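You operate a simulated robot arm through the tools that you are given. There is no shell and no other tool. Be economical: measure what you need, move in short steps, check, and stop when the job is done.

You are at the controls of a simulated robot arm. One attempt, no reset.

Task
Shut grill three down, unplug it and pull its drip tray out.
Fine: grill switch three off, then socket three off; stand plug three in its tub. The grill is cold; a tray harms from 60 C.
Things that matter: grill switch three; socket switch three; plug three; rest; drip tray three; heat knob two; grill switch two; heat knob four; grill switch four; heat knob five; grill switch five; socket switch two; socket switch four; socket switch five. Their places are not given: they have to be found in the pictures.

Only the result counts: the job must be done as asked and must still hold three seconds after the hand-in. Knocking over, shifting, dropping, spilling or breaking anything else fails it.

Robot
A 7-joint arm with a two-finger parallel gripper, fixed in place. Base frame: the origin is at the foot of the arm, x ahead of it, y to its left, z up. Lengths are in mm, angles in rad, forces in N, time in s.
With the tool pointing down near the work surface it reaches from about 120 to 620 mm from the base axis. Its first joint turns from -1.152 to 1.152 rad. Payload 2.4 kg.
Tool frame: the origin (TCP) lies between the finger pads and is the grasp point; the fingertips stand 30 mm ahead of it; z points along the fingers, y is the line along which they close. The gripper opens to 94 mm. The fingers are 28 mm wide and 10 mm thick; the gripper's body (50 by 96 mm) begins 55 mm behind the TCP.
Orientation is told as [roll, pitch, yaw] about the base's x, y, z axes, in that order, counted from this pose: with the fingers straight down and closing along the base's y, the tool's x points along the base's -x, its y along +y and its z along -z.

Tools
- The arm moves only by the tool play_rows. Its argument "commands" is a list of rows, each an object (a shift or turn left out is 0, a gripper value left out holds the last) with "travel": the shift along the tool's x, y, z in cm, a list of three; "turn": the turn, a rotation vector about the tool's x, y, z in rad, a list of three. In form: [{"travel": [tx, ty, tz], "turn": [wx, wy, wz]}, ...]. A call has 1 to 20 rows; each row is the pose to reach, as a shift and turn from the pose commanded when the call began, along the tool's axes at that moment. "fingers" is the gripper command, from -1 (fully open) to 1 (shut), values between in proportion, set as the call begins (left out, the last holds). Rows are played at 5 a second. More than 50 mm and 0.15 rad between two rows, or a gripper value outside its range, and nothing of the call is played. A pose out of reach is approached as far as the arm can. The call stops where the force on the tool passes 40 N (or 10 N more than at its start, if that is more) or the arm is blocked; 0.2 s more then pass. The fingers move at their own pace (about 153 mm/s each) and stop on an object; they squeeze with about 25 N. The grip force told is the motor's: it shows also when the fingers shut on nothing. Time passes only in rows, and 0.2 s behind the last, so rows that repeat a pose let the fingers close. It gives the time, the measured TCP pose, the force on the tool (base axes), the opening and the grip force at its end, in the units of the frame above (readings bear some noise).
- Cameras (640 x 400 px; columns grow to the right, rows downward): "scene" is fixed at [32.2, 477.5, 1431.7]; the picture's right is [-0.77, -0.64, 0.00], its down [-0.44, 0.54, -0.72] and it looks along [0.46, -0.55, -0.70] (base axes); focal length 342 px, centre (320, 200). "wrist" rides on the gripper at [-37, 0, -58] in the tool frame; the picture's right is [0.00, -1.00, 0.00], its down [0.97, 0.00, -0.24] and it looks along [0.24, 0.00, 0.97] (tool axes); focal length 218 px, centre (320, 200).
- snapshot(camera): a new picture of that camera. It takes no simulated time.
- locate(camera, pixels): for up to 12 pixels [column, row] of the newest picture of that camera ("zoom" is the newest enlarged one), the place [x, y, z] in the base frame of the surface seen there, good to about 2 mm. It takes no simulated time.
- inspect(camera, box): a new picture of the part [left, top, right, bottom] of that camera's present view, enlarged. It takes no simulated time.
- hand_in(): hands the job in; it is judged then, once.

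Keep the steps short. Do not move on a guess: measure, check each grasp and each placing, and mend mistakes. In all there are 80 turns and 54 pictures (those below and enlarged ones count). Leave the gripper open and the arm clear of the work at the hand-in unless told otherwise, and finish with a single line.

The tools are called after ">>>" as name(argument=value, ...) on one line, values as JSON. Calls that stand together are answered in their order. play_rows: Moves the arm, as the interface text tells. Its arguments: {"type":"object","properties":{"commands":{"type":"array","items":{"type":"object","properties":{"travel":{"type":"array","items":{"type":"number"}},"turn":{"type":"array","items":{"type":"number"}}}}},"fingers":{"type":"number"}},"required":["commands"]} The other tools are called the same way: snapshot (camera) takes a picture; locate (camera, pixels) gives the place of the surface under pixels of a picture; inspect (camera, box) takes an enlarged picture of a part of a camera's view; hand_in () hands the job in.

At the start:

```text
time: 0.0
eef_pos: [412.2, -1.1, 956.1]
ee_rot: [0.0, 0.001, -0.001]
wrist_force: [-0.3, 1.4, -0.1]
grip_width: 94.2
grip_force: 0.0
```

scene: 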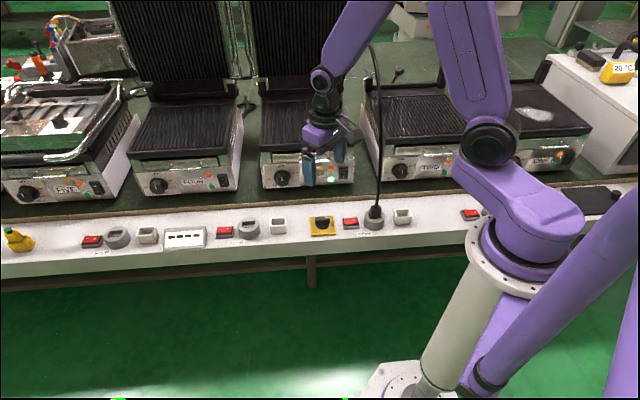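
wrist: 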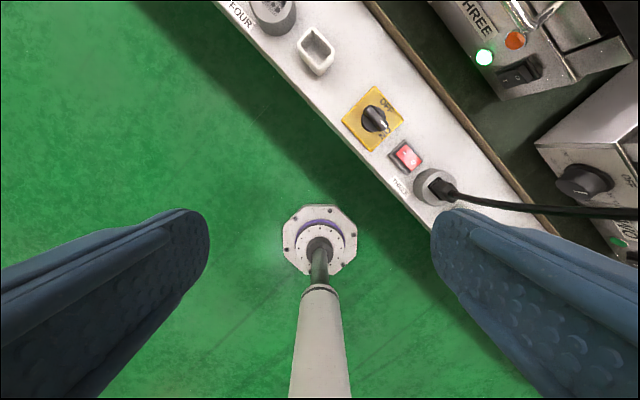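

I see five grills, with grill three behind the gripper and its sockets on the front rail. I'll enlarge the middle part in both views.

>>> inspect(camera="scene", box=[200, 140, 440, 290])

>>> inspect(camera="wrist", box=[320, 0, 640, 200])

```text
2.67 times, centred on (320, 215) of scene
```

zoom: 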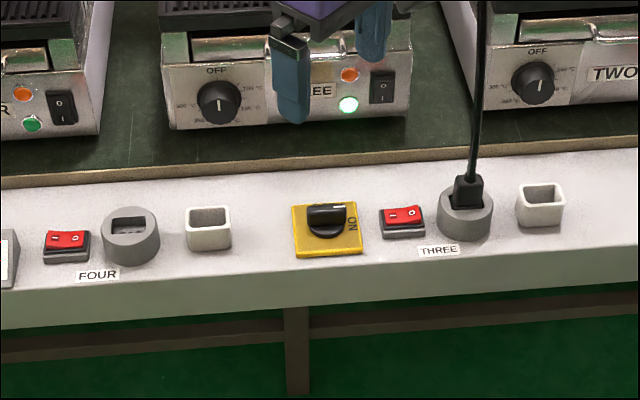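

```text
2.00 times, centred on (480, 100) of wrist
```

zoom: 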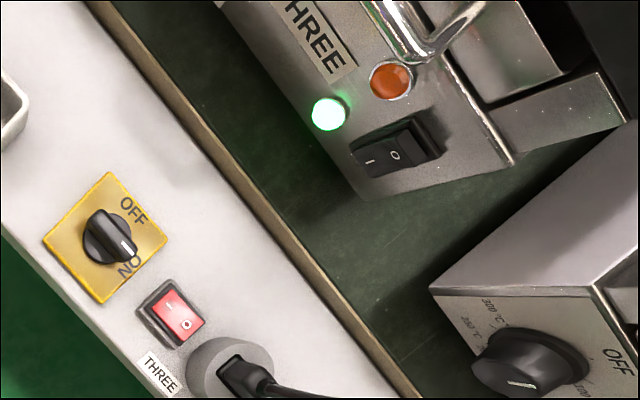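

Grill three's rocker, the red socket rocker, plug and white tub are all visible. I'll measure them in the wrist zoom and scene picture.

>>> locate(camera="zoom", pixels=[[358, 156], [385, 172], [368, 160], [396, 155], [410, 135], [435, 152], [328, 114], [160, 300], [170, 308], [186, 324], [196, 335], [240, 375]])

>>> locate(camera="scene", pixels=[[345, 170], [341, 176], [349, 222], [353, 220], [375, 211], [374, 219], [373, 224], [397, 212], [410, 212], [402, 218], [403, 222], [358, 234]])

```text
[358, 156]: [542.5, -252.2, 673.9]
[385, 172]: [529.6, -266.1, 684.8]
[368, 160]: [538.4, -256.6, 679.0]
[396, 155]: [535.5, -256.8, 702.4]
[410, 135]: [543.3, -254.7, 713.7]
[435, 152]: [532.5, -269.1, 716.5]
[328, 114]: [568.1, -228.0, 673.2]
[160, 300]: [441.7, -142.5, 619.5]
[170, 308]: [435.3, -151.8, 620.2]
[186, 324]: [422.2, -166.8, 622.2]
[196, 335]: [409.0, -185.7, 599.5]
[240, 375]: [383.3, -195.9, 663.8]
```

```text
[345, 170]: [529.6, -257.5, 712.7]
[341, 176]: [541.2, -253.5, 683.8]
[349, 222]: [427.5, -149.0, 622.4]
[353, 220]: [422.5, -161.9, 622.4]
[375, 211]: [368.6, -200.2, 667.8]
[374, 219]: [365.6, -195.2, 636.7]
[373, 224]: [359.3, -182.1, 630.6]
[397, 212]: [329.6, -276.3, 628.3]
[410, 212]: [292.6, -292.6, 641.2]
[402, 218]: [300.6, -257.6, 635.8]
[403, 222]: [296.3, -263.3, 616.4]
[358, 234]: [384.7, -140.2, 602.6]
```

The row of grills runs about 45° across the base frame. I'll turn the gripper 45° to face it and move a little toward it, staying high, and measure the cord and grill meanwhile.

>>> locate(camera="scene", pixels=[[378, 180], [380, 140], [378, 100], [374, 60], [371, 46], [262, 186], [352, 183], [262, 155], [356, 152], [245, 190], [380, 185], [470, 190]])

>>> play_rows(commands=[{"travel": [0.2, -1.6, 0.5], "turn": [0, 0, 0.131]}, {"travel": [0.4, -3.2, 1], "turn": [0, 0, 0.262]}, {"travel": [0.6, -4.8, 1.5], "turn": [0, 0, 0.393]}, {"travel": [0.8, -6.4, 2], "turn": [0, 0, 0.524]}, {"travel": [1, -8, 2.5], "turn": [0, 0, 0.655]}, {"travel": [1.2, -9.9, 3], "turn": [0, 0, 0.785]}])

>>> snapshot(camera="wrist")

>>> snapshot(camera="scene")

```text
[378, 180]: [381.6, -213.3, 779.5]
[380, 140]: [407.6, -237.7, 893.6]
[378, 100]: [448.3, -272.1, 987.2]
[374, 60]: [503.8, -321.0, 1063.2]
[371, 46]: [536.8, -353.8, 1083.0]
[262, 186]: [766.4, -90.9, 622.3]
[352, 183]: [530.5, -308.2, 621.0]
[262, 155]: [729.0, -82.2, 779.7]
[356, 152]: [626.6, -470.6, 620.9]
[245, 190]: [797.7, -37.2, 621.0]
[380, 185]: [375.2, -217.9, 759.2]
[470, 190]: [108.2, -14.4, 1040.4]
```

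```text
time: 1.4
eef_pos: [401.3, -99.4, 926.5]
ee_rot: [0.001, 0.0, -0.787]
wrist_force: [-0.4, 1.2, 0.2]
grip_width: 93.9
grip_force: 0.0
```

```text
49 pictures are left
```

wrist: 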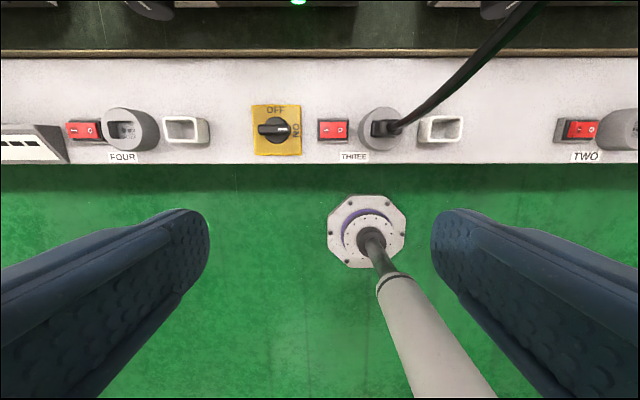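

```text
48 pictures are left
```

scene: 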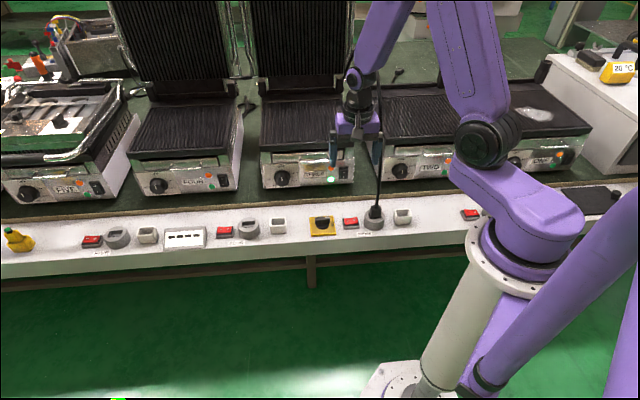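

The rail is now level in the wrist picture, so the row really lies at 45°. I'll tilt the fingers toward grill three and go down a little to see its front straight on.

>>> play_rows(commands=[{"travel": [0, 0, 1], "turn": [0, -0.13, 0]}, {"travel": [0, 0, 2], "turn": [0, -0.26, 0]}, {"travel": [0, 0, 3], "turn": [0, -0.39, 0]}, {"travel": [0, 0, 4], "turn": [0, -0.52, 0]}, {"travel": [0, 0, 6], "turn": [0, -0.65, 0]}, {"travel": [0, 0, 8], "turn": [0, -0.78, 0]}, {"travel": [0, 0, 10], "turn": [0, -0.9, 0]}, {"travel": [0, 0, 10], "turn": [0, -1.0, 0]}], fingers=1)

>>> snapshot(camera="wrist")

>>> snapshot(camera="scene")

```text
time: 3.2
eef_pos: [465.2, -125.0, 854.2]
ee_rot: [-0.111, -0.959, -0.706]
wrist_force: [1.1, 0.9, -0.3]
grip_width: 0.1
grip_force: 24.7
out of reach, approached as far as the arm can: row 2, 3, 4, 5, 6, 7, 8
```

```text
47 pictures are left
```

wrist: 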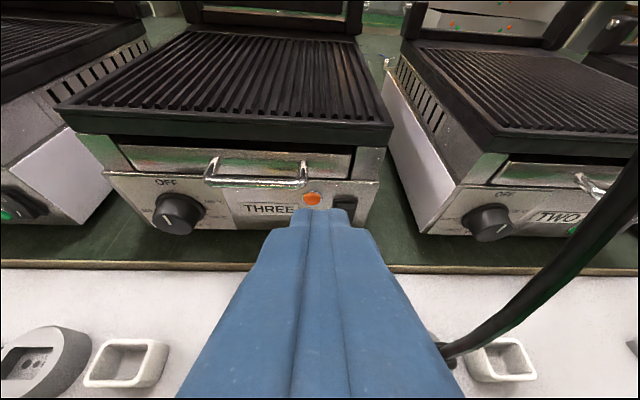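

```text
46 pictures are left
```

scene: 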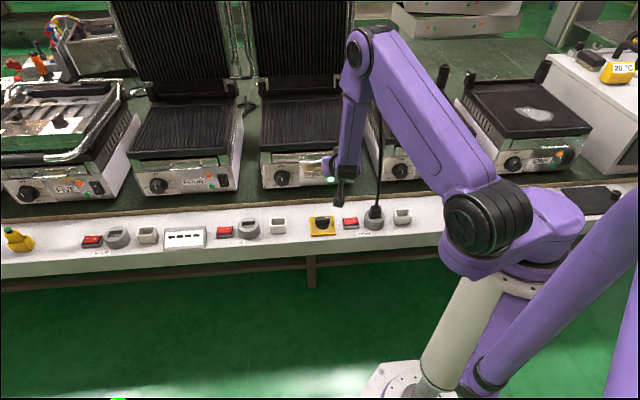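

From here grill three's front is clear: drawer with chrome handle above the panel, switch at right behind the fingertips. I'll enlarge and measure the handle and rocker.

>>> inspect(camera="wrist", box=[80, 120, 400, 320])

>>> locate(camera="wrist", pixels=[[208, 181], [214, 162], [255, 183], [302, 183], [303, 165], [255, 170], [125, 160], [348, 163], [350, 200], [337, 204], [345, 215], [170, 150]])

```text
2.00 times, centred on (240, 220) of wrist
```

zoom: 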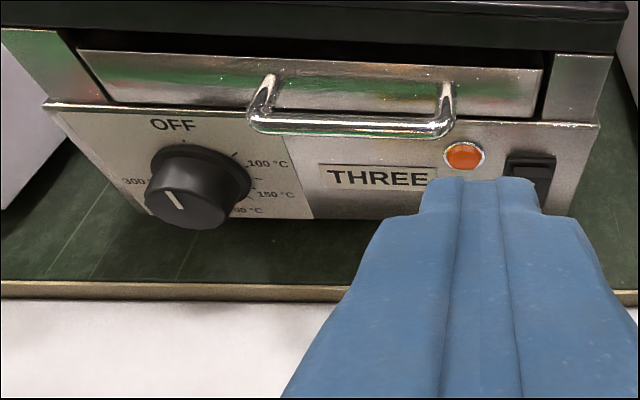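

```text
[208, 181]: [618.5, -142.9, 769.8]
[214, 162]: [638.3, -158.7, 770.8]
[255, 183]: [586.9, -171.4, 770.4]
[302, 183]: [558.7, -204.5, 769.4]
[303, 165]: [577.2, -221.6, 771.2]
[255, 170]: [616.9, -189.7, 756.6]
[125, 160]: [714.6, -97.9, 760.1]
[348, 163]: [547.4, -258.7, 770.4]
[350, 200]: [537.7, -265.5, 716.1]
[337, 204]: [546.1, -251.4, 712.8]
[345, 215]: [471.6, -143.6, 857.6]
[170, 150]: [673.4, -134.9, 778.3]
```

The bar of the drawer handle lies at about z = 770, 25 mm in front of the drawer. The rocker is at about (536, -257), between z = 674 and 716, with "O" on top. I'll make a small test move forward to see where the arm really goes after the out-of-reach rows.

>>> play_rows(commands=[{"travel": [0, 0, 4]}, {"travel": [0, 0, 8]}])

```text
time: 3.8
eef_pos: [509.9, -173.6, 808.7]
ee_rot: [-0.109, -0.959, -0.706]
wrist_force: [-0.8, -0.4, 0.3]
grip_width: 0.1
grip_force: 25.2
```

The rows count from the pose actually reached, at (510, -174, 809) and 1 rad tilt. Next I go to a standoff 23 mm in front of the upper "O" half of the rocker.

>>> play_rows(commands=[{"travel": [1.1, -1.1, 0.5]}, {"travel": [2.6, -2.2, 2]}, {"travel": [4.6, -3.26, 4.5]}, {"travel": [6.6, -3.26, 7.31]}])

>>> inspect(camera="scene", box=[260, 80, 420, 180])

>>> snapshot(camera="wrist")

```text
time: 4.8
eef_pos: [494.0, -216.1, 715.2]
ee_rot: [-0.111, -0.956, -0.706]
wrist_force: [0.4, 1.0, -0.5]
grip_width: 0.2
grip_force: 25.0
```

```text
4.00 times, centred on (340, 130) of scene
```

zoom: 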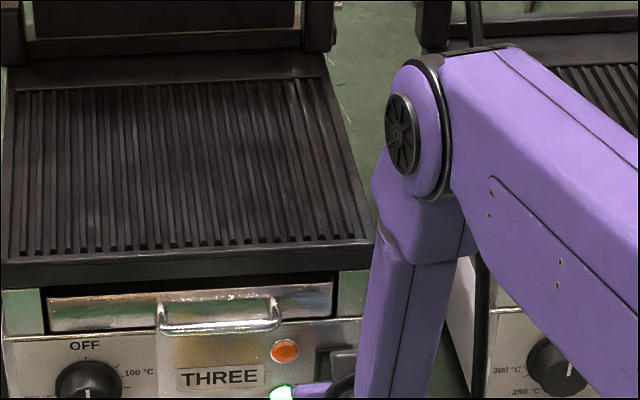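

```text
43 pictures are left
```

wrist: 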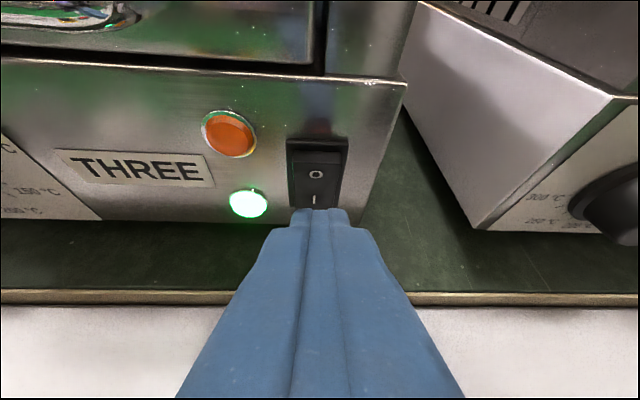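

The rocker with "O" at (315,175) and "I" at (313,200) shows clearly, and the lamp is lit. I'll measure the rocker.

>>> locate(camera="wrist", pixels=[[316, 174], [316, 160], [316, 185], [314, 198], [297, 172], [335, 172], [318, 145], [370, 150], [275, 150]])

```text
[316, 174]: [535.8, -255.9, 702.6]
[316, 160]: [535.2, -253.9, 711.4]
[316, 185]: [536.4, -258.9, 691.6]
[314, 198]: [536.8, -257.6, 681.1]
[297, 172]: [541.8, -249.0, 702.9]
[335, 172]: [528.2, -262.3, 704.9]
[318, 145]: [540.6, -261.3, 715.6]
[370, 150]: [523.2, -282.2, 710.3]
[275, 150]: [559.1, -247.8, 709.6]
```

The "O" end is at about t = 558 (depth toward the grill), z = 703–711, and the tip's leading edge about 23 mm short of it. I push straight in, slowly, to about 30 mm.

>>> play_rows(commands=[{"travel": [-0.99, 0.02, 1.75]}, {"travel": [-1.16, 0.02, 1.99]}, {"travel": [-1.27, 0.02, 2.16]}, {"travel": [-1.39, 0.02, 2.33]}, {"travel": [-1.5, 0.02, 2.49]}, {"travel": [-1.56, 0.02, 2.57]}])

>>> snapshot(camera="wrist")

```text
time: 6.2
eef_pos: [512.4, -234.7, 711.1]
ee_rot: [-0.113, -0.948, -0.704]
wrist_force: [-2.7, 3.5, 1.7]
grip_width: 0.1
grip_force: 25.3
stopped in row 6: the force on the tool passed its limit (the readings are from after the stop); the commanded pose is now the measured one
```

```text
42 pictures are left
```

wrist: 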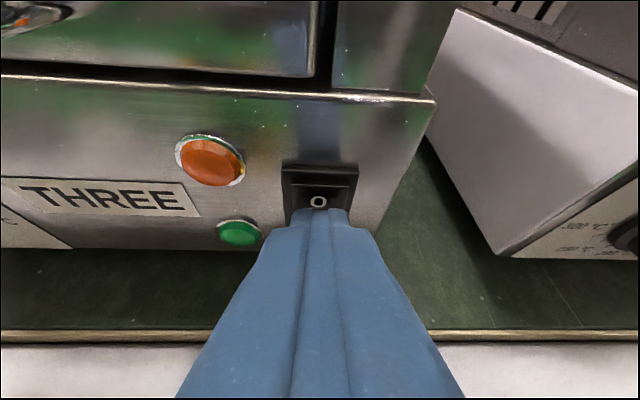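

The green lamp has gone dark, so the switch flipped. I back out and check.

>>> play_rows(commands=[{"travel": [0.5, 0, -1.5]}, {"travel": [0.6, 0, -4.5]}, {"travel": [0.6, 0, -8]}])

>>> inspect(camera="wrist", box=[160, 60, 480, 260])

```text
time: 7.0
eef_pos: [469.0, -183.4, 753.8]
ee_rot: [-0.114, -0.949, -0.706]
wrist_force: [-0.3, 0.8, -1.3]
grip_width: 0.0
grip_force: 25.0
```

```text
2.00 times, centred on (320, 160) of wrist
```

zoom: 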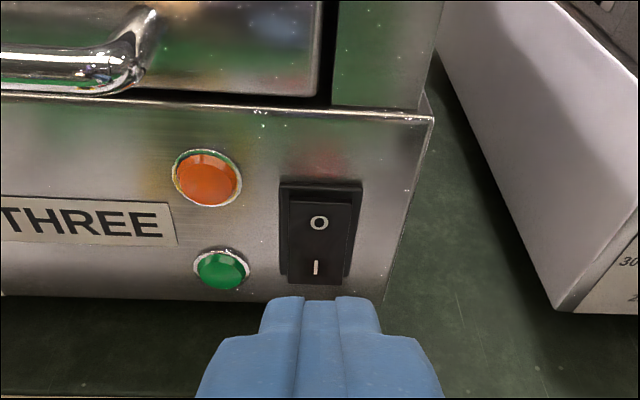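

The rocker now stands on "O" and the lamp is dark. Next is the red socket rocker: I back off, lower the tilt to about 0.7 rad and look at the rail.

>>> play_rows(commands=[{"travel": [1.7, -0.5, -2.4], "turn": [0, 0.12, 0]}, {"travel": [3.48, -1.07, -4.87], "turn": [0, 0.24, 0]}])

>>> snapshot(camera="wrist")

>>> inspect(camera="scene", box=[300, 160, 428, 240])

```text
time: 7.6
eef_pos: [422.2, -150.6, 757.3]
ee_rot: [-0.092, -0.709, -0.739]
wrist_force: [-0.9, -1.0, -0.1]
grip_width: 0.0
grip_force: 25.0
```

```text
40 pictures are left
```

wrist: 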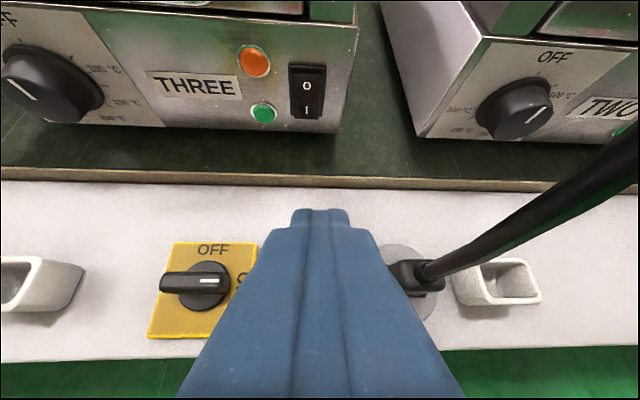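

```text
5.00 times, centred on (364, 200) of scene
```

zoom: 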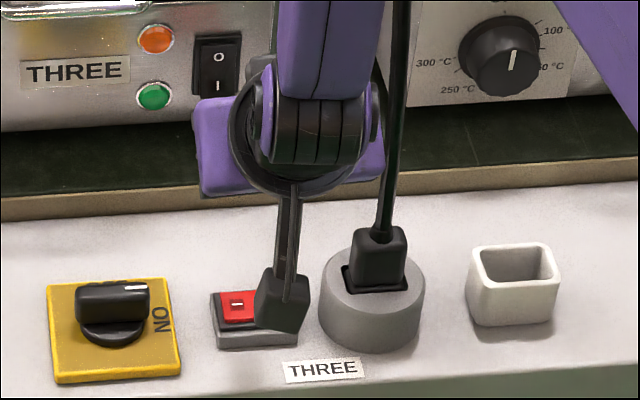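

A good scene view of plug, socket and tub. I measure them.

>>> locate(camera="zoom", pixels=[[237, 302], [222, 318], [250, 335], [324, 300], [340, 285], [356, 265], [405, 265], [380, 235], [380, 280], [418, 290], [378, 330], [384, 225]])

>>> locate(camera="zoom", pixels=[[476, 255], [484, 283], [554, 278], [548, 248], [515, 282], [480, 268], [557, 262], [514, 246], [515, 262], [515, 310], [600, 300], [450, 260]])

```text
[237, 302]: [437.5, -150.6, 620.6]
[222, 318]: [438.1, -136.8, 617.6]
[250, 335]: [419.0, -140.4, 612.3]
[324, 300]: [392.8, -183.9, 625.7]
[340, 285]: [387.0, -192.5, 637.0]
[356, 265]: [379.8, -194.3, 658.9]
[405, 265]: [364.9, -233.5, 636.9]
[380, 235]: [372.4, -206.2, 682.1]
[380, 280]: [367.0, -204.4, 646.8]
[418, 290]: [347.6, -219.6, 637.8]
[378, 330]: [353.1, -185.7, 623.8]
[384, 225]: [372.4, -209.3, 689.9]
```

```text
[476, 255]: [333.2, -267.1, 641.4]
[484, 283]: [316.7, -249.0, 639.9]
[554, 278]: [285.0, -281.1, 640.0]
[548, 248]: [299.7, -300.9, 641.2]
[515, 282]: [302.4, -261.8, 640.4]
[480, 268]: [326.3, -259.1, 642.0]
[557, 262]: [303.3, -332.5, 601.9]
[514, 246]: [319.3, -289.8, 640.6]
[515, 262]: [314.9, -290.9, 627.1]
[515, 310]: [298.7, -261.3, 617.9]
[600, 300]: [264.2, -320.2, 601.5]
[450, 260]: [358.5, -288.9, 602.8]
```

Rocker centre is at s ≈ -190 along the rail with its "O" half to the right. Socket and plug centre are at s ≈ -117, and the tub centre at s ≈ -24. I lower the fingertips to about 10 mm above the "O" half.

>>> play_rows(commands=[{"travel": [2.0, -0.2, 2.3]}, {"travel": [4.1, -0.35, 4.6]}, {"travel": [6.13, -0.52, 6.98]}])

>>> inspect(camera="scene", box=[300, 160, 428, 240])

```text
time: 8.4
eef_pos: [412.7, -159.5, 661.5]
ee_rot: [-0.1, -0.709, -0.733]
wrist_force: [0.2, -0.2, -0.4]
grip_width: 0.0
grip_force: 25.4
out of reach, approached as far as the arm can: row 2, 3
```

```text
5.00 times, centred on (364, 200) of scene
```

zoom: 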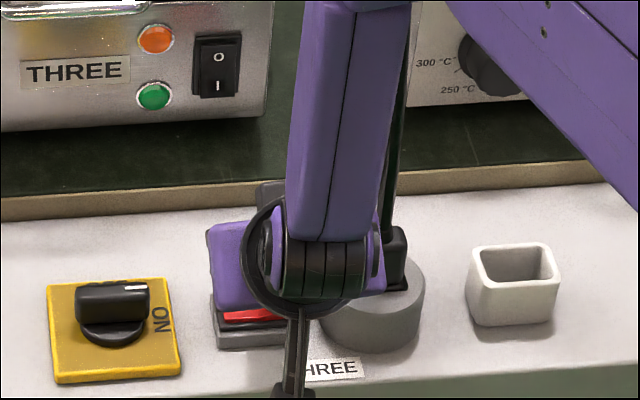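

The tip is just above the rocker's right half. I press down in small steps, easing the tilt a little.

>>> play_rows(commands=[{"travel": [0.2, 0.03, 0.8], "turn": [0, 0.1, 0]}, {"travel": [0.35, 0.05, 1.0], "turn": [0, 0.1, 0]}, {"travel": [0.5, 0.07, 1.17], "turn": [0, 0.1, 0]}, {"travel": [0.61, 0.1, 1.32], "turn": [0, 0.1, 0]}, {"travel": [0.74, 0.1, 1.47], "turn": [0, 0.1, 0]}])

>>> inspect(camera="scene", box=[300, 160, 428, 240])

```text
time: 9.0
eef_pos: [415.6, -163.1, 653.7]
ee_rot: [-0.079, -0.616, -0.756]
wrist_force: [-10.3, 5.6, 20.4]
grip_width: 0.1
grip_force: 25.0
stopped in row 3: the force on the tool passed its limit (the readings are from after the stop); the commanded pose is now the measured one
```

```text
5.00 times, centred on (364, 200) of scene
```

zoom: 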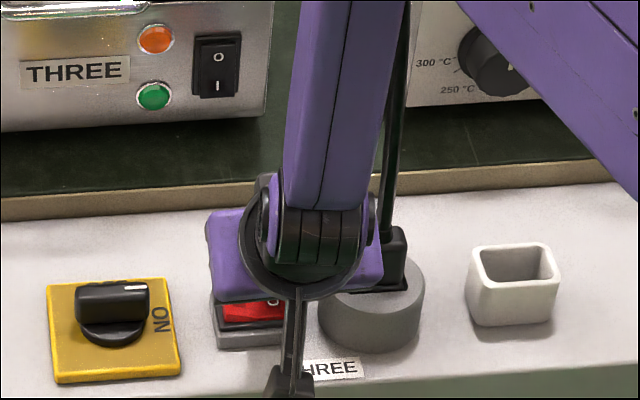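

The force limit tripped at about z 621 for the tip. I lift off and look at the rocker.

>>> play_rows(commands=[{"travel": [-1.2, -0.1, -1.6]}, {"travel": [-3.2, -0.3, -5.4]}, {"travel": [-4.8, -0.5, -9.4]}])

>>> inspect(camera="scene", box=[300, 160, 428, 240])

```text
time: 9.8
eef_pos: [403.5, -151.2, 759.3]
ee_rot: [-0.08, -0.614, -0.753]
wrist_force: [0.3, 0.1, 0.3]
grip_width: 0.0
grip_force: 24.9
```

```text
5.00 times, centred on (364, 200) of scene
```

zoom: 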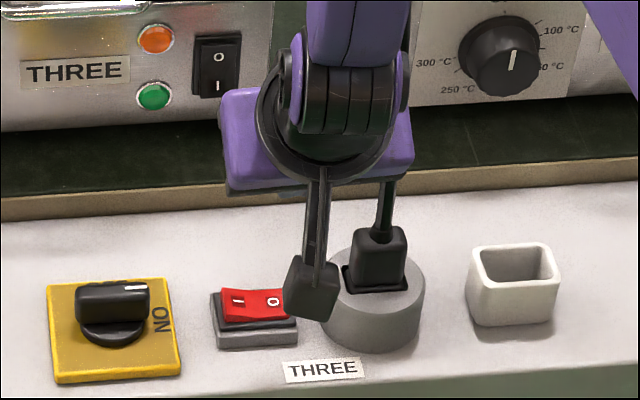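

The socket rocker flipped to "O": its left end is now raised. Next is the plug. I retreat from the cord, move right to line up with the plug at s ≈ -117, and open the fingers to about 60 mm.

>>> play_rows(commands=[{"travel": [2.21, -0.04, -1.56]}, {"travel": [2.9, -3, -0.55], "turn": [-0.03, 0, 0]}, {"travel": [3.52, -5.99, 0.45], "turn": [-0.062, 0, 0]}], fingers=-0.28)

>>> snapshot(camera="wrist")

```text
time: 10.6
eef_pos: [386.9, -150.2, 749.9]
ee_rot: [-0.088, -0.606, -0.738]
wrist_force: [-0.4, -0.1, -0.1]
grip_width: 60.1
grip_force: 0.1
out of reach, approached as far as the arm can: row 1, 2, 3
```

```text
35 pictures are left
```

wrist: 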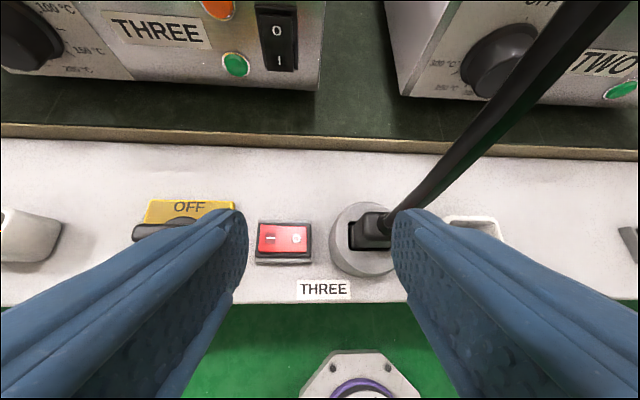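

The arm can't hold this tilt so close in. I ease the tilt to about 0.35 rad while moving right in front of the plug.

>>> play_rows(commands=[{"travel": [0.8, 0, -0.6], "turn": [0, 0.13, 0]}, {"travel": [1.0, -2.5, -0.5], "turn": [-0.03, 0.25, 0]}, {"travel": [1.02, -5.05, -0.26], "turn": [-0.062, 0.25, 0]}])

>>> snapshot(camera="wrist")

>>> inspect(camera="scene", box=[300, 140, 460, 240])

```text
time: 11.4
eef_pos: [350.0, -170.1, 747.1]
ee_rot: [-0.071, -0.295, -0.753]
wrist_force: [-0.2, -0.2, -0.8]
grip_width: 60.4
grip_force: 0.1
out of reach, approached as far as the arm can: row 3
```

```text
34 pictures are left
```

wrist: 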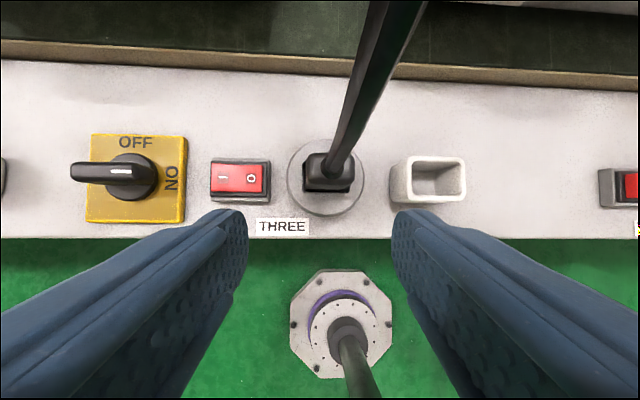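

```text
4.00 times, centred on (380, 190) of scene
```

zoom: 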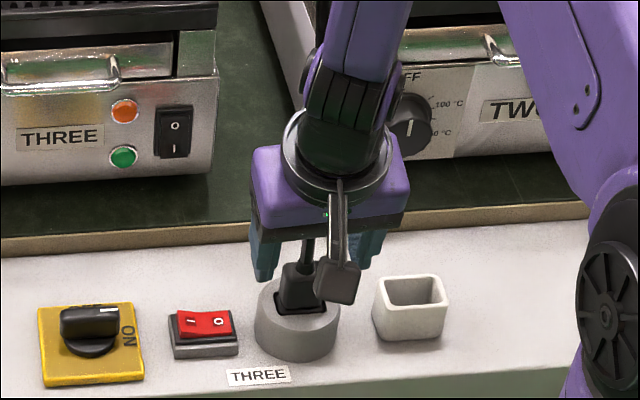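

The plug now stands between the fingers in the picture at (328,170), cord rising from it. I measure plug and tub from this view.

>>> locate(camera="wrist", pixels=[[307, 165], [347, 168], [328, 160], [328, 180], [312, 190], [345, 190], [292, 180], [363, 180], [397, 165], [460, 165], [428, 200], [436, 180]])

>>> inspect(camera="wrist", box=[240, 110, 480, 260])

```text
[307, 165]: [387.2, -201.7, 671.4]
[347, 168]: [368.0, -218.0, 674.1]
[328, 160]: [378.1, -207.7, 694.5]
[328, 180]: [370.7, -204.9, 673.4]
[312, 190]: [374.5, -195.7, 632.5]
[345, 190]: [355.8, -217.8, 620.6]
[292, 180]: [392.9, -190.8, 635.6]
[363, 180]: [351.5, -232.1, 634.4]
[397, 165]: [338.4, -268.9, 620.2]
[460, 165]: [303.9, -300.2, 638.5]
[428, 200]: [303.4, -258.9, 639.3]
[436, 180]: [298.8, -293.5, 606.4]
```

```text
2.67 times, centred on (360, 185) of wrist
```

zoom: 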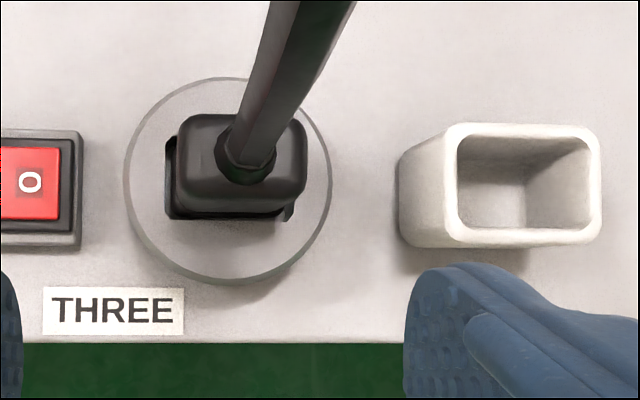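

Plug is about 26 mm wide, centred near s = -118, t = 416, and its top near z = 683. I move down to 15 mm above the grasp height, straddling it, with the tilt raised to about 0.45.

>>> play_rows(commands=[{"travel": [-0.3, -0.57, 1.8], "turn": [-0.03, -0.05, 0]}, {"travel": [-0.8, -0.57, 4.2], "turn": [-0.06, -0.1, 0]}, {"travel": [-1.39, -0.57, 6.44], "turn": [-0.06, -0.15, 0]}])

>>> snapshot(camera="wrist")

>>> inspect(camera="scene", box=[300, 140, 460, 240])

```text
time: 12.2
eef_pos: [356.2, -180.0, 726.5]
ee_rot: [-0.048, -0.322, -0.752]
wrist_force: [-0.5, 0.4, -0.1]
grip_width: 60.2
grip_force: 0.1
out of reach, approached as far as the arm can: row 1, 2, 3
```

```text
31 pictures are left
```

wrist: 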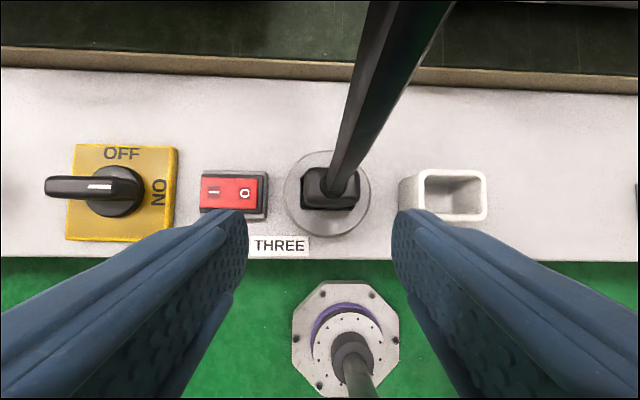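

```text
4.00 times, centred on (380, 190) of scene
```

zoom: 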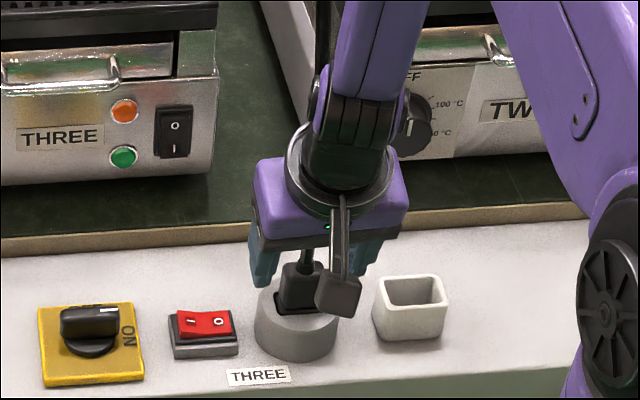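

The tilt limit blocks it; it seems to depend on how far out I am. I go to the point with the present tilt instead.

>>> play_rows(commands=[{"travel": [0, -0.5, 1.3]}, {"travel": [0, -0.52, 2.6]}, {"travel": [-0.03, -0.52, 3.89]}, {"travel": [-0.03, -0.52, 3.89], "turn": [0, -0.1, 0]}])

>>> snapshot(camera="wrist")

```text
time: 13.2
eef_pos: [374.0, -190.1, 691.6]
ee_rot: [-0.071, -0.413, -0.749]
wrist_force: [0.0, -0.3, -0.5]
grip_width: 60.1
grip_force: 0.0
out of reach, approached as far as the arm can: row 4
```

```text
29 pictures are left
```

wrist: 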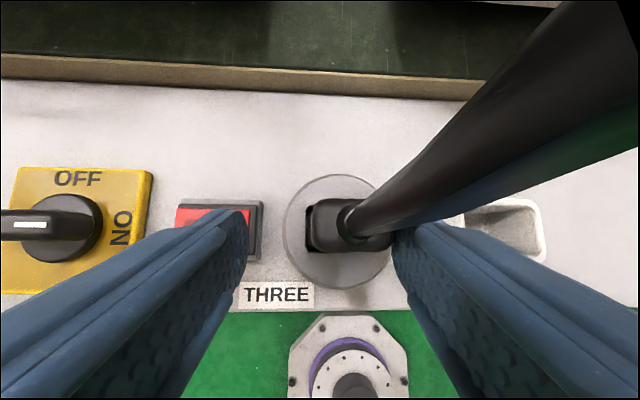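

I'm 12 mm too far left now. I shift right to s = -118 and settle down to the grasp height with a bit less tilt.

>>> play_rows(commands=[{"travel": [0.1, -1.1, -0.1], "turn": [0, 0.06, 0]}, {"travel": [0.45, -1.11, 0.65], "turn": [0, 0.06, 0]}, {"travel": [0.84, -1.11, 1.42], "turn": [0, 0.06, 0]}])

>>> snapshot(camera="wrist")

>>> inspect(camera="scene", box=[300, 140, 460, 240])

```text
time: 14.0
eef_pos: [366.0, -197.8, 674.4]
ee_rot: [-0.059, -0.361, -0.752]
wrist_force: [0.4, -0.1, 0.1]
grip_width: 60.2
grip_force: 0.0
```

```text
28 pictures are left
```

wrist: 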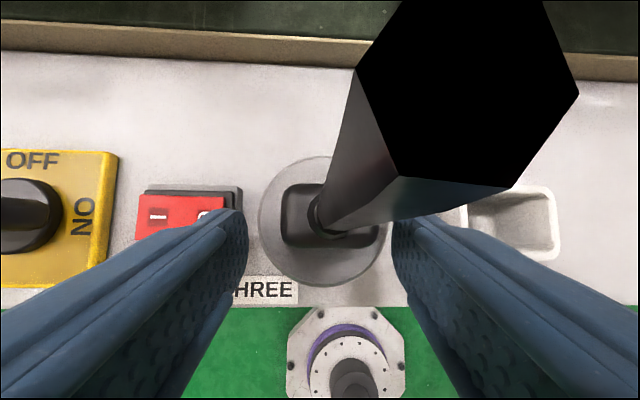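

```text
4.00 times, centred on (380, 190) of scene
```

zoom: 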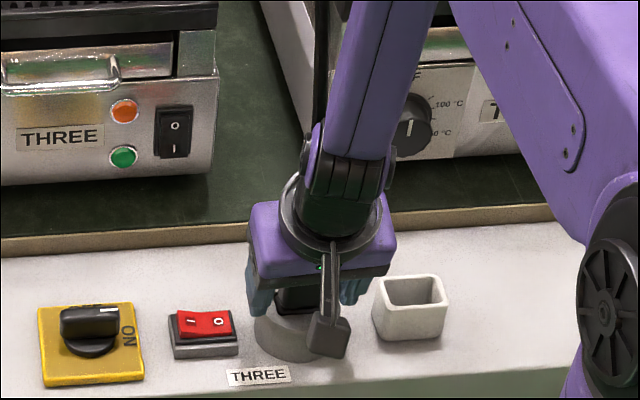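

Fingers are on both sides of the plug and no force shows. I close on it.

>>> play_rows(commands=[{"travel": [0, 0, 0]}, {"travel": [0, 0, 0]}, {"travel": [0, 0, 0]}], fingers=1)

```text
time: 14.8
eef_pos: [364.3, -197.7, 676.7]
ee_rot: [-0.06, -0.361, -0.753]
wrist_force: [-3.9, 2.2, 18.0]
grip_width: 32.8
grip_force: 24.6
```

The fingers stopped at 32.8 mm, so they hold something, with 18 N of upward push (likely the plug's sloping sides). I pull up 15 mm gently and watch the opening.

>>> play_rows(commands=[{"travel": [-0.1, -0.01, -0.28]}, {"travel": [-0.2, -0.03, -0.56]}, {"travel": [-0.35, -0.05, -0.93]}, {"travel": [-0.53, -0.08, -1.4]}])

>>> inspect(camera="scene", box=[300, 140, 460, 240])

```text
time: 15.8
eef_pos: [365.6, -196.8, 689.8]
ee_rot: [-0.058, -0.359, -0.749]
wrist_force: [0.4, -0.8, -0.7]
grip_width: 32.6
grip_force: 25.2
```

```text
4.00 times, centred on (380, 190) of scene
```

zoom: 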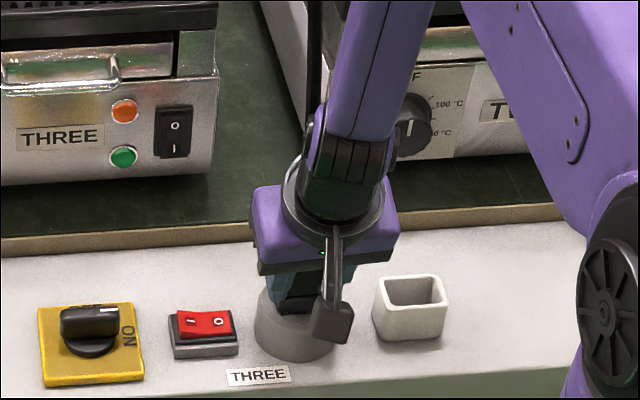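

The opening is unchanged and the force near zero. I lift another 45 mm to see whether the plug came along.

>>> play_rows(commands=[{"travel": [-0.5, -0.08, -1.4]}, {"travel": [-1.05, -0.16, -2.8]}, {"travel": [-1.6, -0.25, -4.2]}])

>>> inspect(camera="scene", box=[300, 140, 460, 240])

>>> snapshot(camera="wrist")

```text
time: 16.6
eef_pos: [364.7, -199.4, 733.2]
ee_rot: [-0.055, -0.361, -0.751]
wrist_force: [-0.2, 0.8, -1.0]
grip_width: 32.4
grip_force: 24.9
```

```text
4.00 times, centred on (380, 190) of scene
```

zoom: 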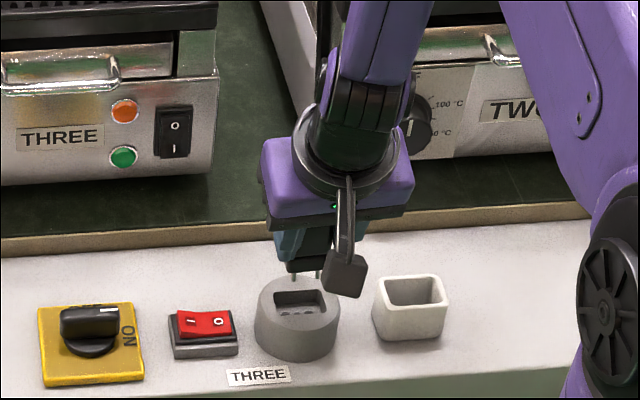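

```text
24 pictures are left
```

wrist: 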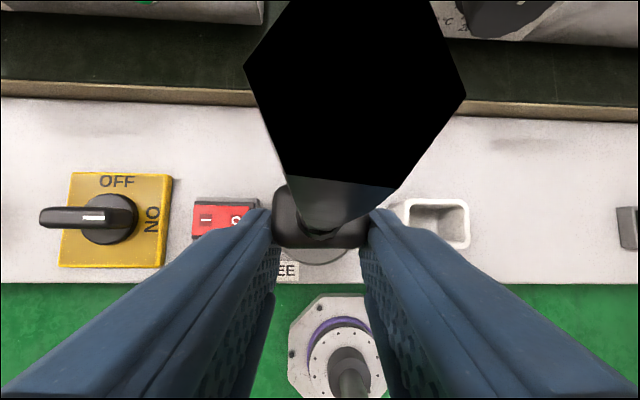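

The plug is out, pins hanging below it at (294,275) and (318,275) in the zoom. Since I need the newest zoom, I measure pins, plug underside and the tub there.

>>> inspect(camera="scene", box=[348, 180, 428, 230])

>>> locate(camera="scene", pixels=[[374, 207], [379.5, 208]])

```text
8.00 times, centred on (388, 205) of scene
```

zoom: 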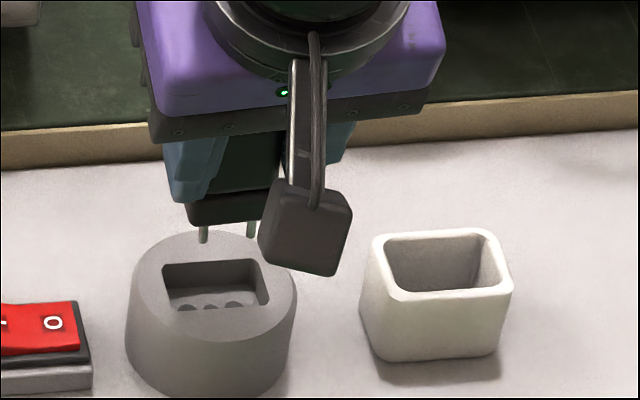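

```text
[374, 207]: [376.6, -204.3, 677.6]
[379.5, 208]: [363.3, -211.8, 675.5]
```

>>> locate(camera="zoom", pixels=[[203, 240], [251, 236], [203, 222], [192, 218], [260, 205], [392, 250], [396, 282], [494, 274], [488, 240], [440, 290], [440, 235], [440, 270]])

```text
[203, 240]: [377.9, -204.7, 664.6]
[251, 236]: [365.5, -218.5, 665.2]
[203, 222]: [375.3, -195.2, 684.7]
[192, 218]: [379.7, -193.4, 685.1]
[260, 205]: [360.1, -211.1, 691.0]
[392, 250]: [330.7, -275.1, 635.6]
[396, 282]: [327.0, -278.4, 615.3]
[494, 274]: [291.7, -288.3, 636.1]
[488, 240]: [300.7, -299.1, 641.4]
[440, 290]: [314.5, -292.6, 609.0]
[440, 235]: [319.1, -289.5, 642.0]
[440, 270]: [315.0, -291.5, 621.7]
```

Pins end near z = 664, plug underside near 684. I need the tub rim's mid-points accurately for centring.

>>> locate(camera="zoom", pixels=[[445, 296], [420, 298], [470, 292], [430, 236], [460, 233], [381, 262], [386, 275], [503, 262], [500, 250], [240, 225], [222, 221], [250, 218]])

```text
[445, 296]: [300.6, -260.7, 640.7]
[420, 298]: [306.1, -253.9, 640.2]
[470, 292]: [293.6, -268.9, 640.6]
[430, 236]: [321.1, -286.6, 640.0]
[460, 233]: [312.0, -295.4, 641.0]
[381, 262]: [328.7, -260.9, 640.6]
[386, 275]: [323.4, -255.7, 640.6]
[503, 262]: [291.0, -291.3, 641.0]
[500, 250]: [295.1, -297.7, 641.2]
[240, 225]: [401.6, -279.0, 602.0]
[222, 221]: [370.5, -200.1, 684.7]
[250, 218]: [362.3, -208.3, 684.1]
```

Tub centre comes out at s = -23.5, t = 413. The plug hangs at s ≈ -115, t ≈ 412.5. I carry it 91 mm right at this height, where the pins clear the rim by 23 mm.

>>> play_rows(commands=[{"travel": [0.06, -2.3, 0.1]}, {"travel": [0.12, -4.5, 0.21]}, {"travel": [0.17, -6.8, 0.32]}, {"travel": [0.23, -9.09, 0.42]}])

>>> inspect(camera="scene", box=[348, 170, 444, 230])

```text
time: 17.6
eef_pos: [330.7, -253.2, 735.3]
ee_rot: [-0.068, -0.323, -0.753]
wrist_force: [0.7, -0.2, -1.0]
grip_width: 32.2
grip_force: 25.3
out of reach, approached as far as the arm can: row 1, 2, 3, 4
```

```text
6.67 times, centred on (396, 200) of scene
```

zoom: 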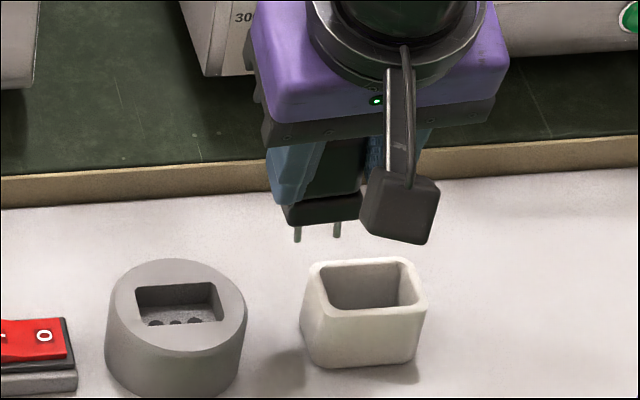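

The arm stopped 30 mm short at its tilt limit. I ease the tilt by 0.12 rad, which leans the plug only slightly, and finish the sideways move, allowing for the swing.

>>> play_rows(commands=[{"travel": [0, 0, 0], "turn": [0, 0.07, 0]}, {"travel": [0.2, -1.2, 0], "turn": [0, 0.12, 0]}, {"travel": [0.49, -2.91, 0.03], "turn": [0, 0.12, 0]}])

>>> inspect(camera="scene", box=[364, 170, 444, 220])

```text
time: 18.4
eef_pos: [303.2, -270.1, 736.7]
ee_rot: [-0.047, -0.242, -0.757]
wrist_force: [0.5, -0.2, -0.1]
grip_width: 32.5
grip_force: 24.6
```

```text
8.00 times, centred on (404, 195) of scene
```

zoom: 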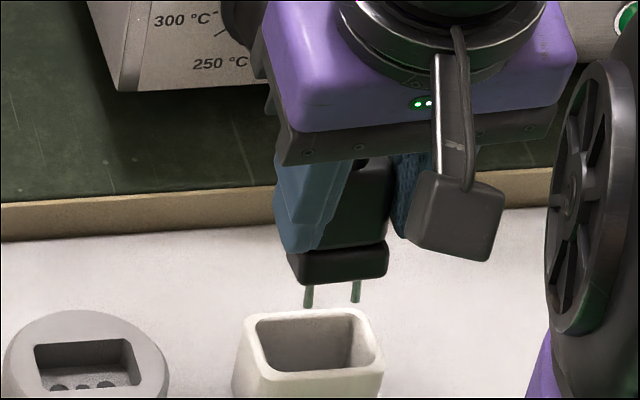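

Now the plug hangs above the tub. I measure pins and plug underside against the rim.

>>> locate(camera="zoom", pixels=[[308, 302], [357, 297], [310, 293], [357, 286], [295, 277], [340, 280], [383, 272], [295, 262], [254, 345], [375, 345], [315, 376], [310, 314]])

```text
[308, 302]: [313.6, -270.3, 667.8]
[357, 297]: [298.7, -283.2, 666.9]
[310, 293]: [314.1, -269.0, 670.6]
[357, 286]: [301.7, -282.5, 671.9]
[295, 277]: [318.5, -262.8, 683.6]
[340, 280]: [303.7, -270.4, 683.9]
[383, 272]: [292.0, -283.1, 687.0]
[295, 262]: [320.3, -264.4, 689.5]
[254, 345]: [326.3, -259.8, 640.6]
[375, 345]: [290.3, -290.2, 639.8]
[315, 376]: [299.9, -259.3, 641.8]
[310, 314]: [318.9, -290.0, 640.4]
```

Pins centre at s = -22, t = 412 against the tub centre at -23.5, 413: well inside. I lower 36 mm and check.

>>> play_rows(commands=[{"travel": [0.29, 0.05, 1.16]}, {"travel": [0.58, 0.11, 2.33]}, {"travel": [0.86, 0.16, 3.49]}])

>>> inspect(camera="scene", box=[364, 170, 444, 220])

```text
time: 19.2
eef_pos: [302.7, -272.7, 699.4]
ee_rot: [-0.05, -0.244, -0.755]
wrist_force: [-0.2, 0.0, 0.4]
grip_width: 32.2
grip_force: 25.0
```

```text
8.00 times, centred on (404, 195) of scene
```

zoom: 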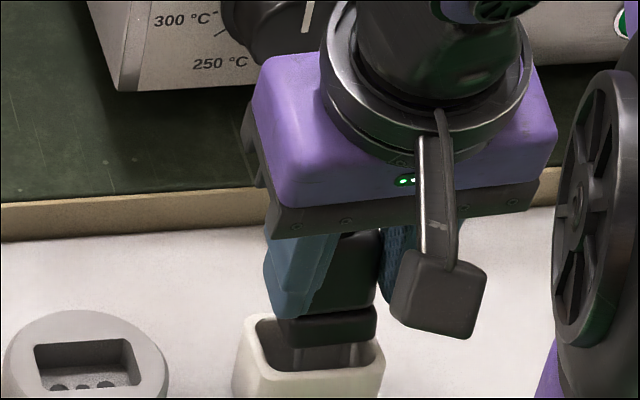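

The pins are inside the tub and nothing touches. I lower 20 mm more.

>>> play_rows(commands=[{"travel": [0.35, 0.03, 0.5]}, {"travel": [0.48, 0.05, 1.0]}, {"travel": [0.58, 0.07, 1.45]}, {"travel": [0.68, 0.09, 1.89]}])

>>> inspect(camera="scene", box=[364, 170, 444, 220])

```text
time: 19.7
eef_pos: [303.1, -272.9, 696.0]
ee_rot: [-0.05, -0.248, -0.753]
wrist_force: [-5.2, 7.5, 19.0]
grip_width: 32.7
grip_force: 24.3
stopped in row 2: the force on the tool passed its limit (the readings are from after the stop); the commanded pose is now the measured one
```

```text
8.00 times, centred on (404, 195) of scene
```

zoom: 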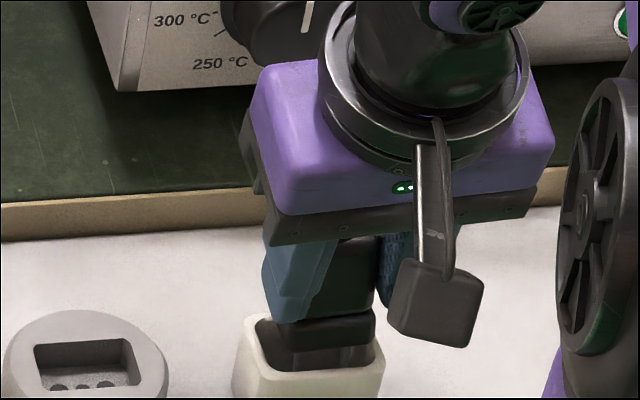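

It touched at the back rim (force points away from the grills). I raise 5 mm, shift 6 mm toward me and lower again in small steps.

>>> play_rows(commands=[{"travel": [-0.12, -0.02, -0.49]}, {"travel": [0.46, -0.02, -0.63]}, {"travel": [0.58, 0, -0.15]}, {"travel": [0.7, 0.02, 0.34]}, {"travel": [0.82, 0.04, 0.83]}, {"travel": [0.94, 0.06, 1.3]}])

>>> inspect(camera="scene", box=[364, 170, 444, 220])

```text
time: 20.7
eef_pos: [300.7, -270.5, 695.5]
ee_rot: [-0.056, -0.258, -0.753]
wrist_force: [-0.6, 0.1, 7.7]
grip_width: 32.5
grip_force: 25.1
stopped in row 4: the force on the tool passed its limit (the readings are from after the stop); the commanded pose is now the measured one
```

```text
8.00 times, centred on (404, 195) of scene
```

zoom: 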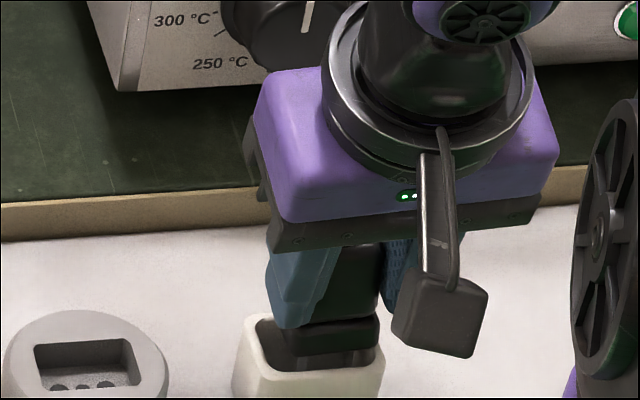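

The plug sits too far right: its right edge at column 378 covers the rim, while the left gap is wide. I raise 5 mm, shift 5 mm left and lower again.

>>> play_rows(commands=[{"travel": [-0.12, -0.02, -0.49]}, {"travel": [-0.12, 0.48, -0.49]}, {"travel": [0.0, 0.5, 0]}, {"travel": [0.12, 0.52, 0.49]}, {"travel": [0.24, 0.54, 0.97]}, {"travel": [0.34, 0.56, 1.4]}])

>>> inspect(camera="scene", box=[364, 170, 444, 220])

```text
time: 22.1
eef_pos: [304.7, -267.7, 680.9]
ee_rot: [-0.054, -0.256, -0.752]
wrist_force: [0.1, -0.6, 0.0]
grip_width: 32.2
grip_force: 25.1
```

```text
8.00 times, centred on (404, 195) of scene
```

zoom: 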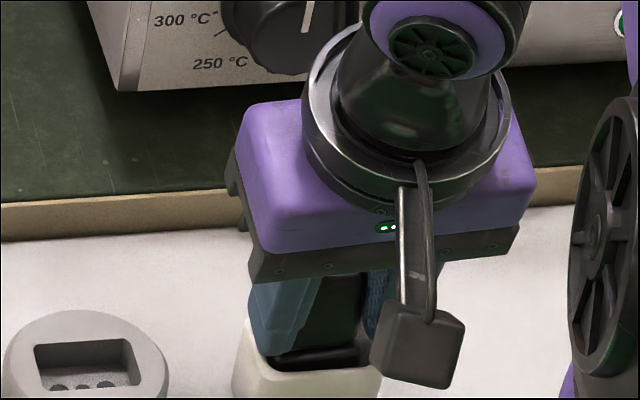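

It's in, with no contact force. I lower a few more millimetres until the pins touch the floor.

>>> play_rows(commands=[{"travel": [0.05, 0.01, 0.2]}, {"travel": [0.1, 0.02, 0.4]}])

```text
time: 22.7
eef_pos: [303.8, -269.6, 676.5]
ee_rot: [-0.055, -0.26, -0.754]
wrist_force: [-4.7, 7.8, 22.3]
grip_width: 32.4
grip_force: 24.8
```

The pins stand on the floor (22 N). I ease up 1 mm and open the fingers.

>>> play_rows(commands=[{"travel": [-0.03, 0, -0.1]}, {"travel": [-0.03, 0, -0.1]}], fingers=-0.2)

>>> snapshot(camera="wrist")

```text
time: 23.3
eef_pos: [302.5, -268.0, 677.0]
ee_rot: [-0.052, -0.257, -0.753]
wrist_force: [0.1, 0.2, 0.5]
grip_width: 56.3
grip_force: 0.1
```

```text
16 pictures are left
```

wrist: 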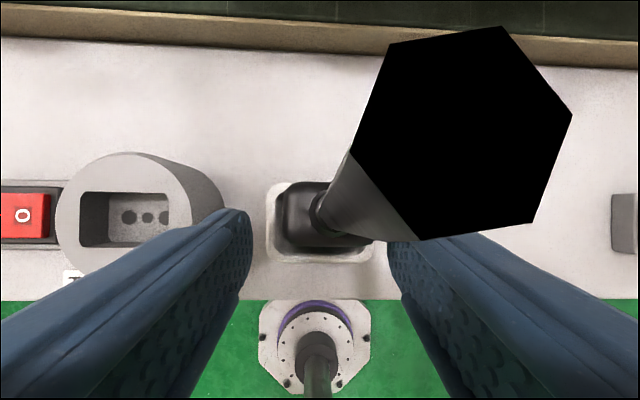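

The plug stands in the tub. I back away toward me and up, easing the tilt, clear of the cord.

>>> play_rows(commands=[{"travel": [1.2, 0, -1.35], "turn": [0, 0.07, 0]}, {"travel": [3.1, 0, -3.9], "turn": [0, 0.14, 0]}, {"travel": [2.6, 0, -7.9], "turn": [0, 0.2, 0]}, {"travel": [2.0, 0, -11], "turn": [0, 0.2, 0]}])

>>> snapshot(camera="scene")

```text
time: 24.3
eef_pos: [271.6, -230.6, 778.5]
ee_rot: [-0.052, -0.055, -0.762]
wrist_force: [-0.6, 1.0, 0.3]
grip_width: 56.6
grip_force: 0.0
```

```text
15 pictures are left
```

scene: 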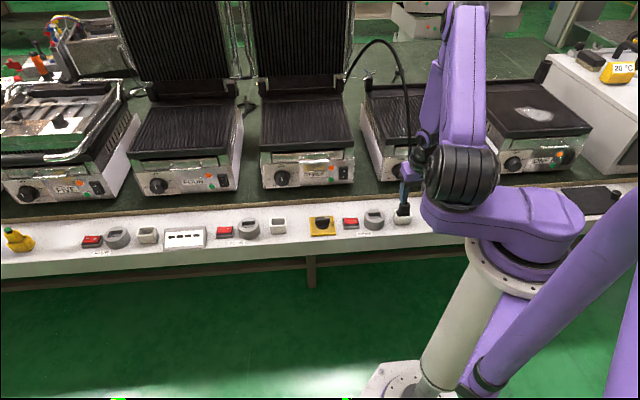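

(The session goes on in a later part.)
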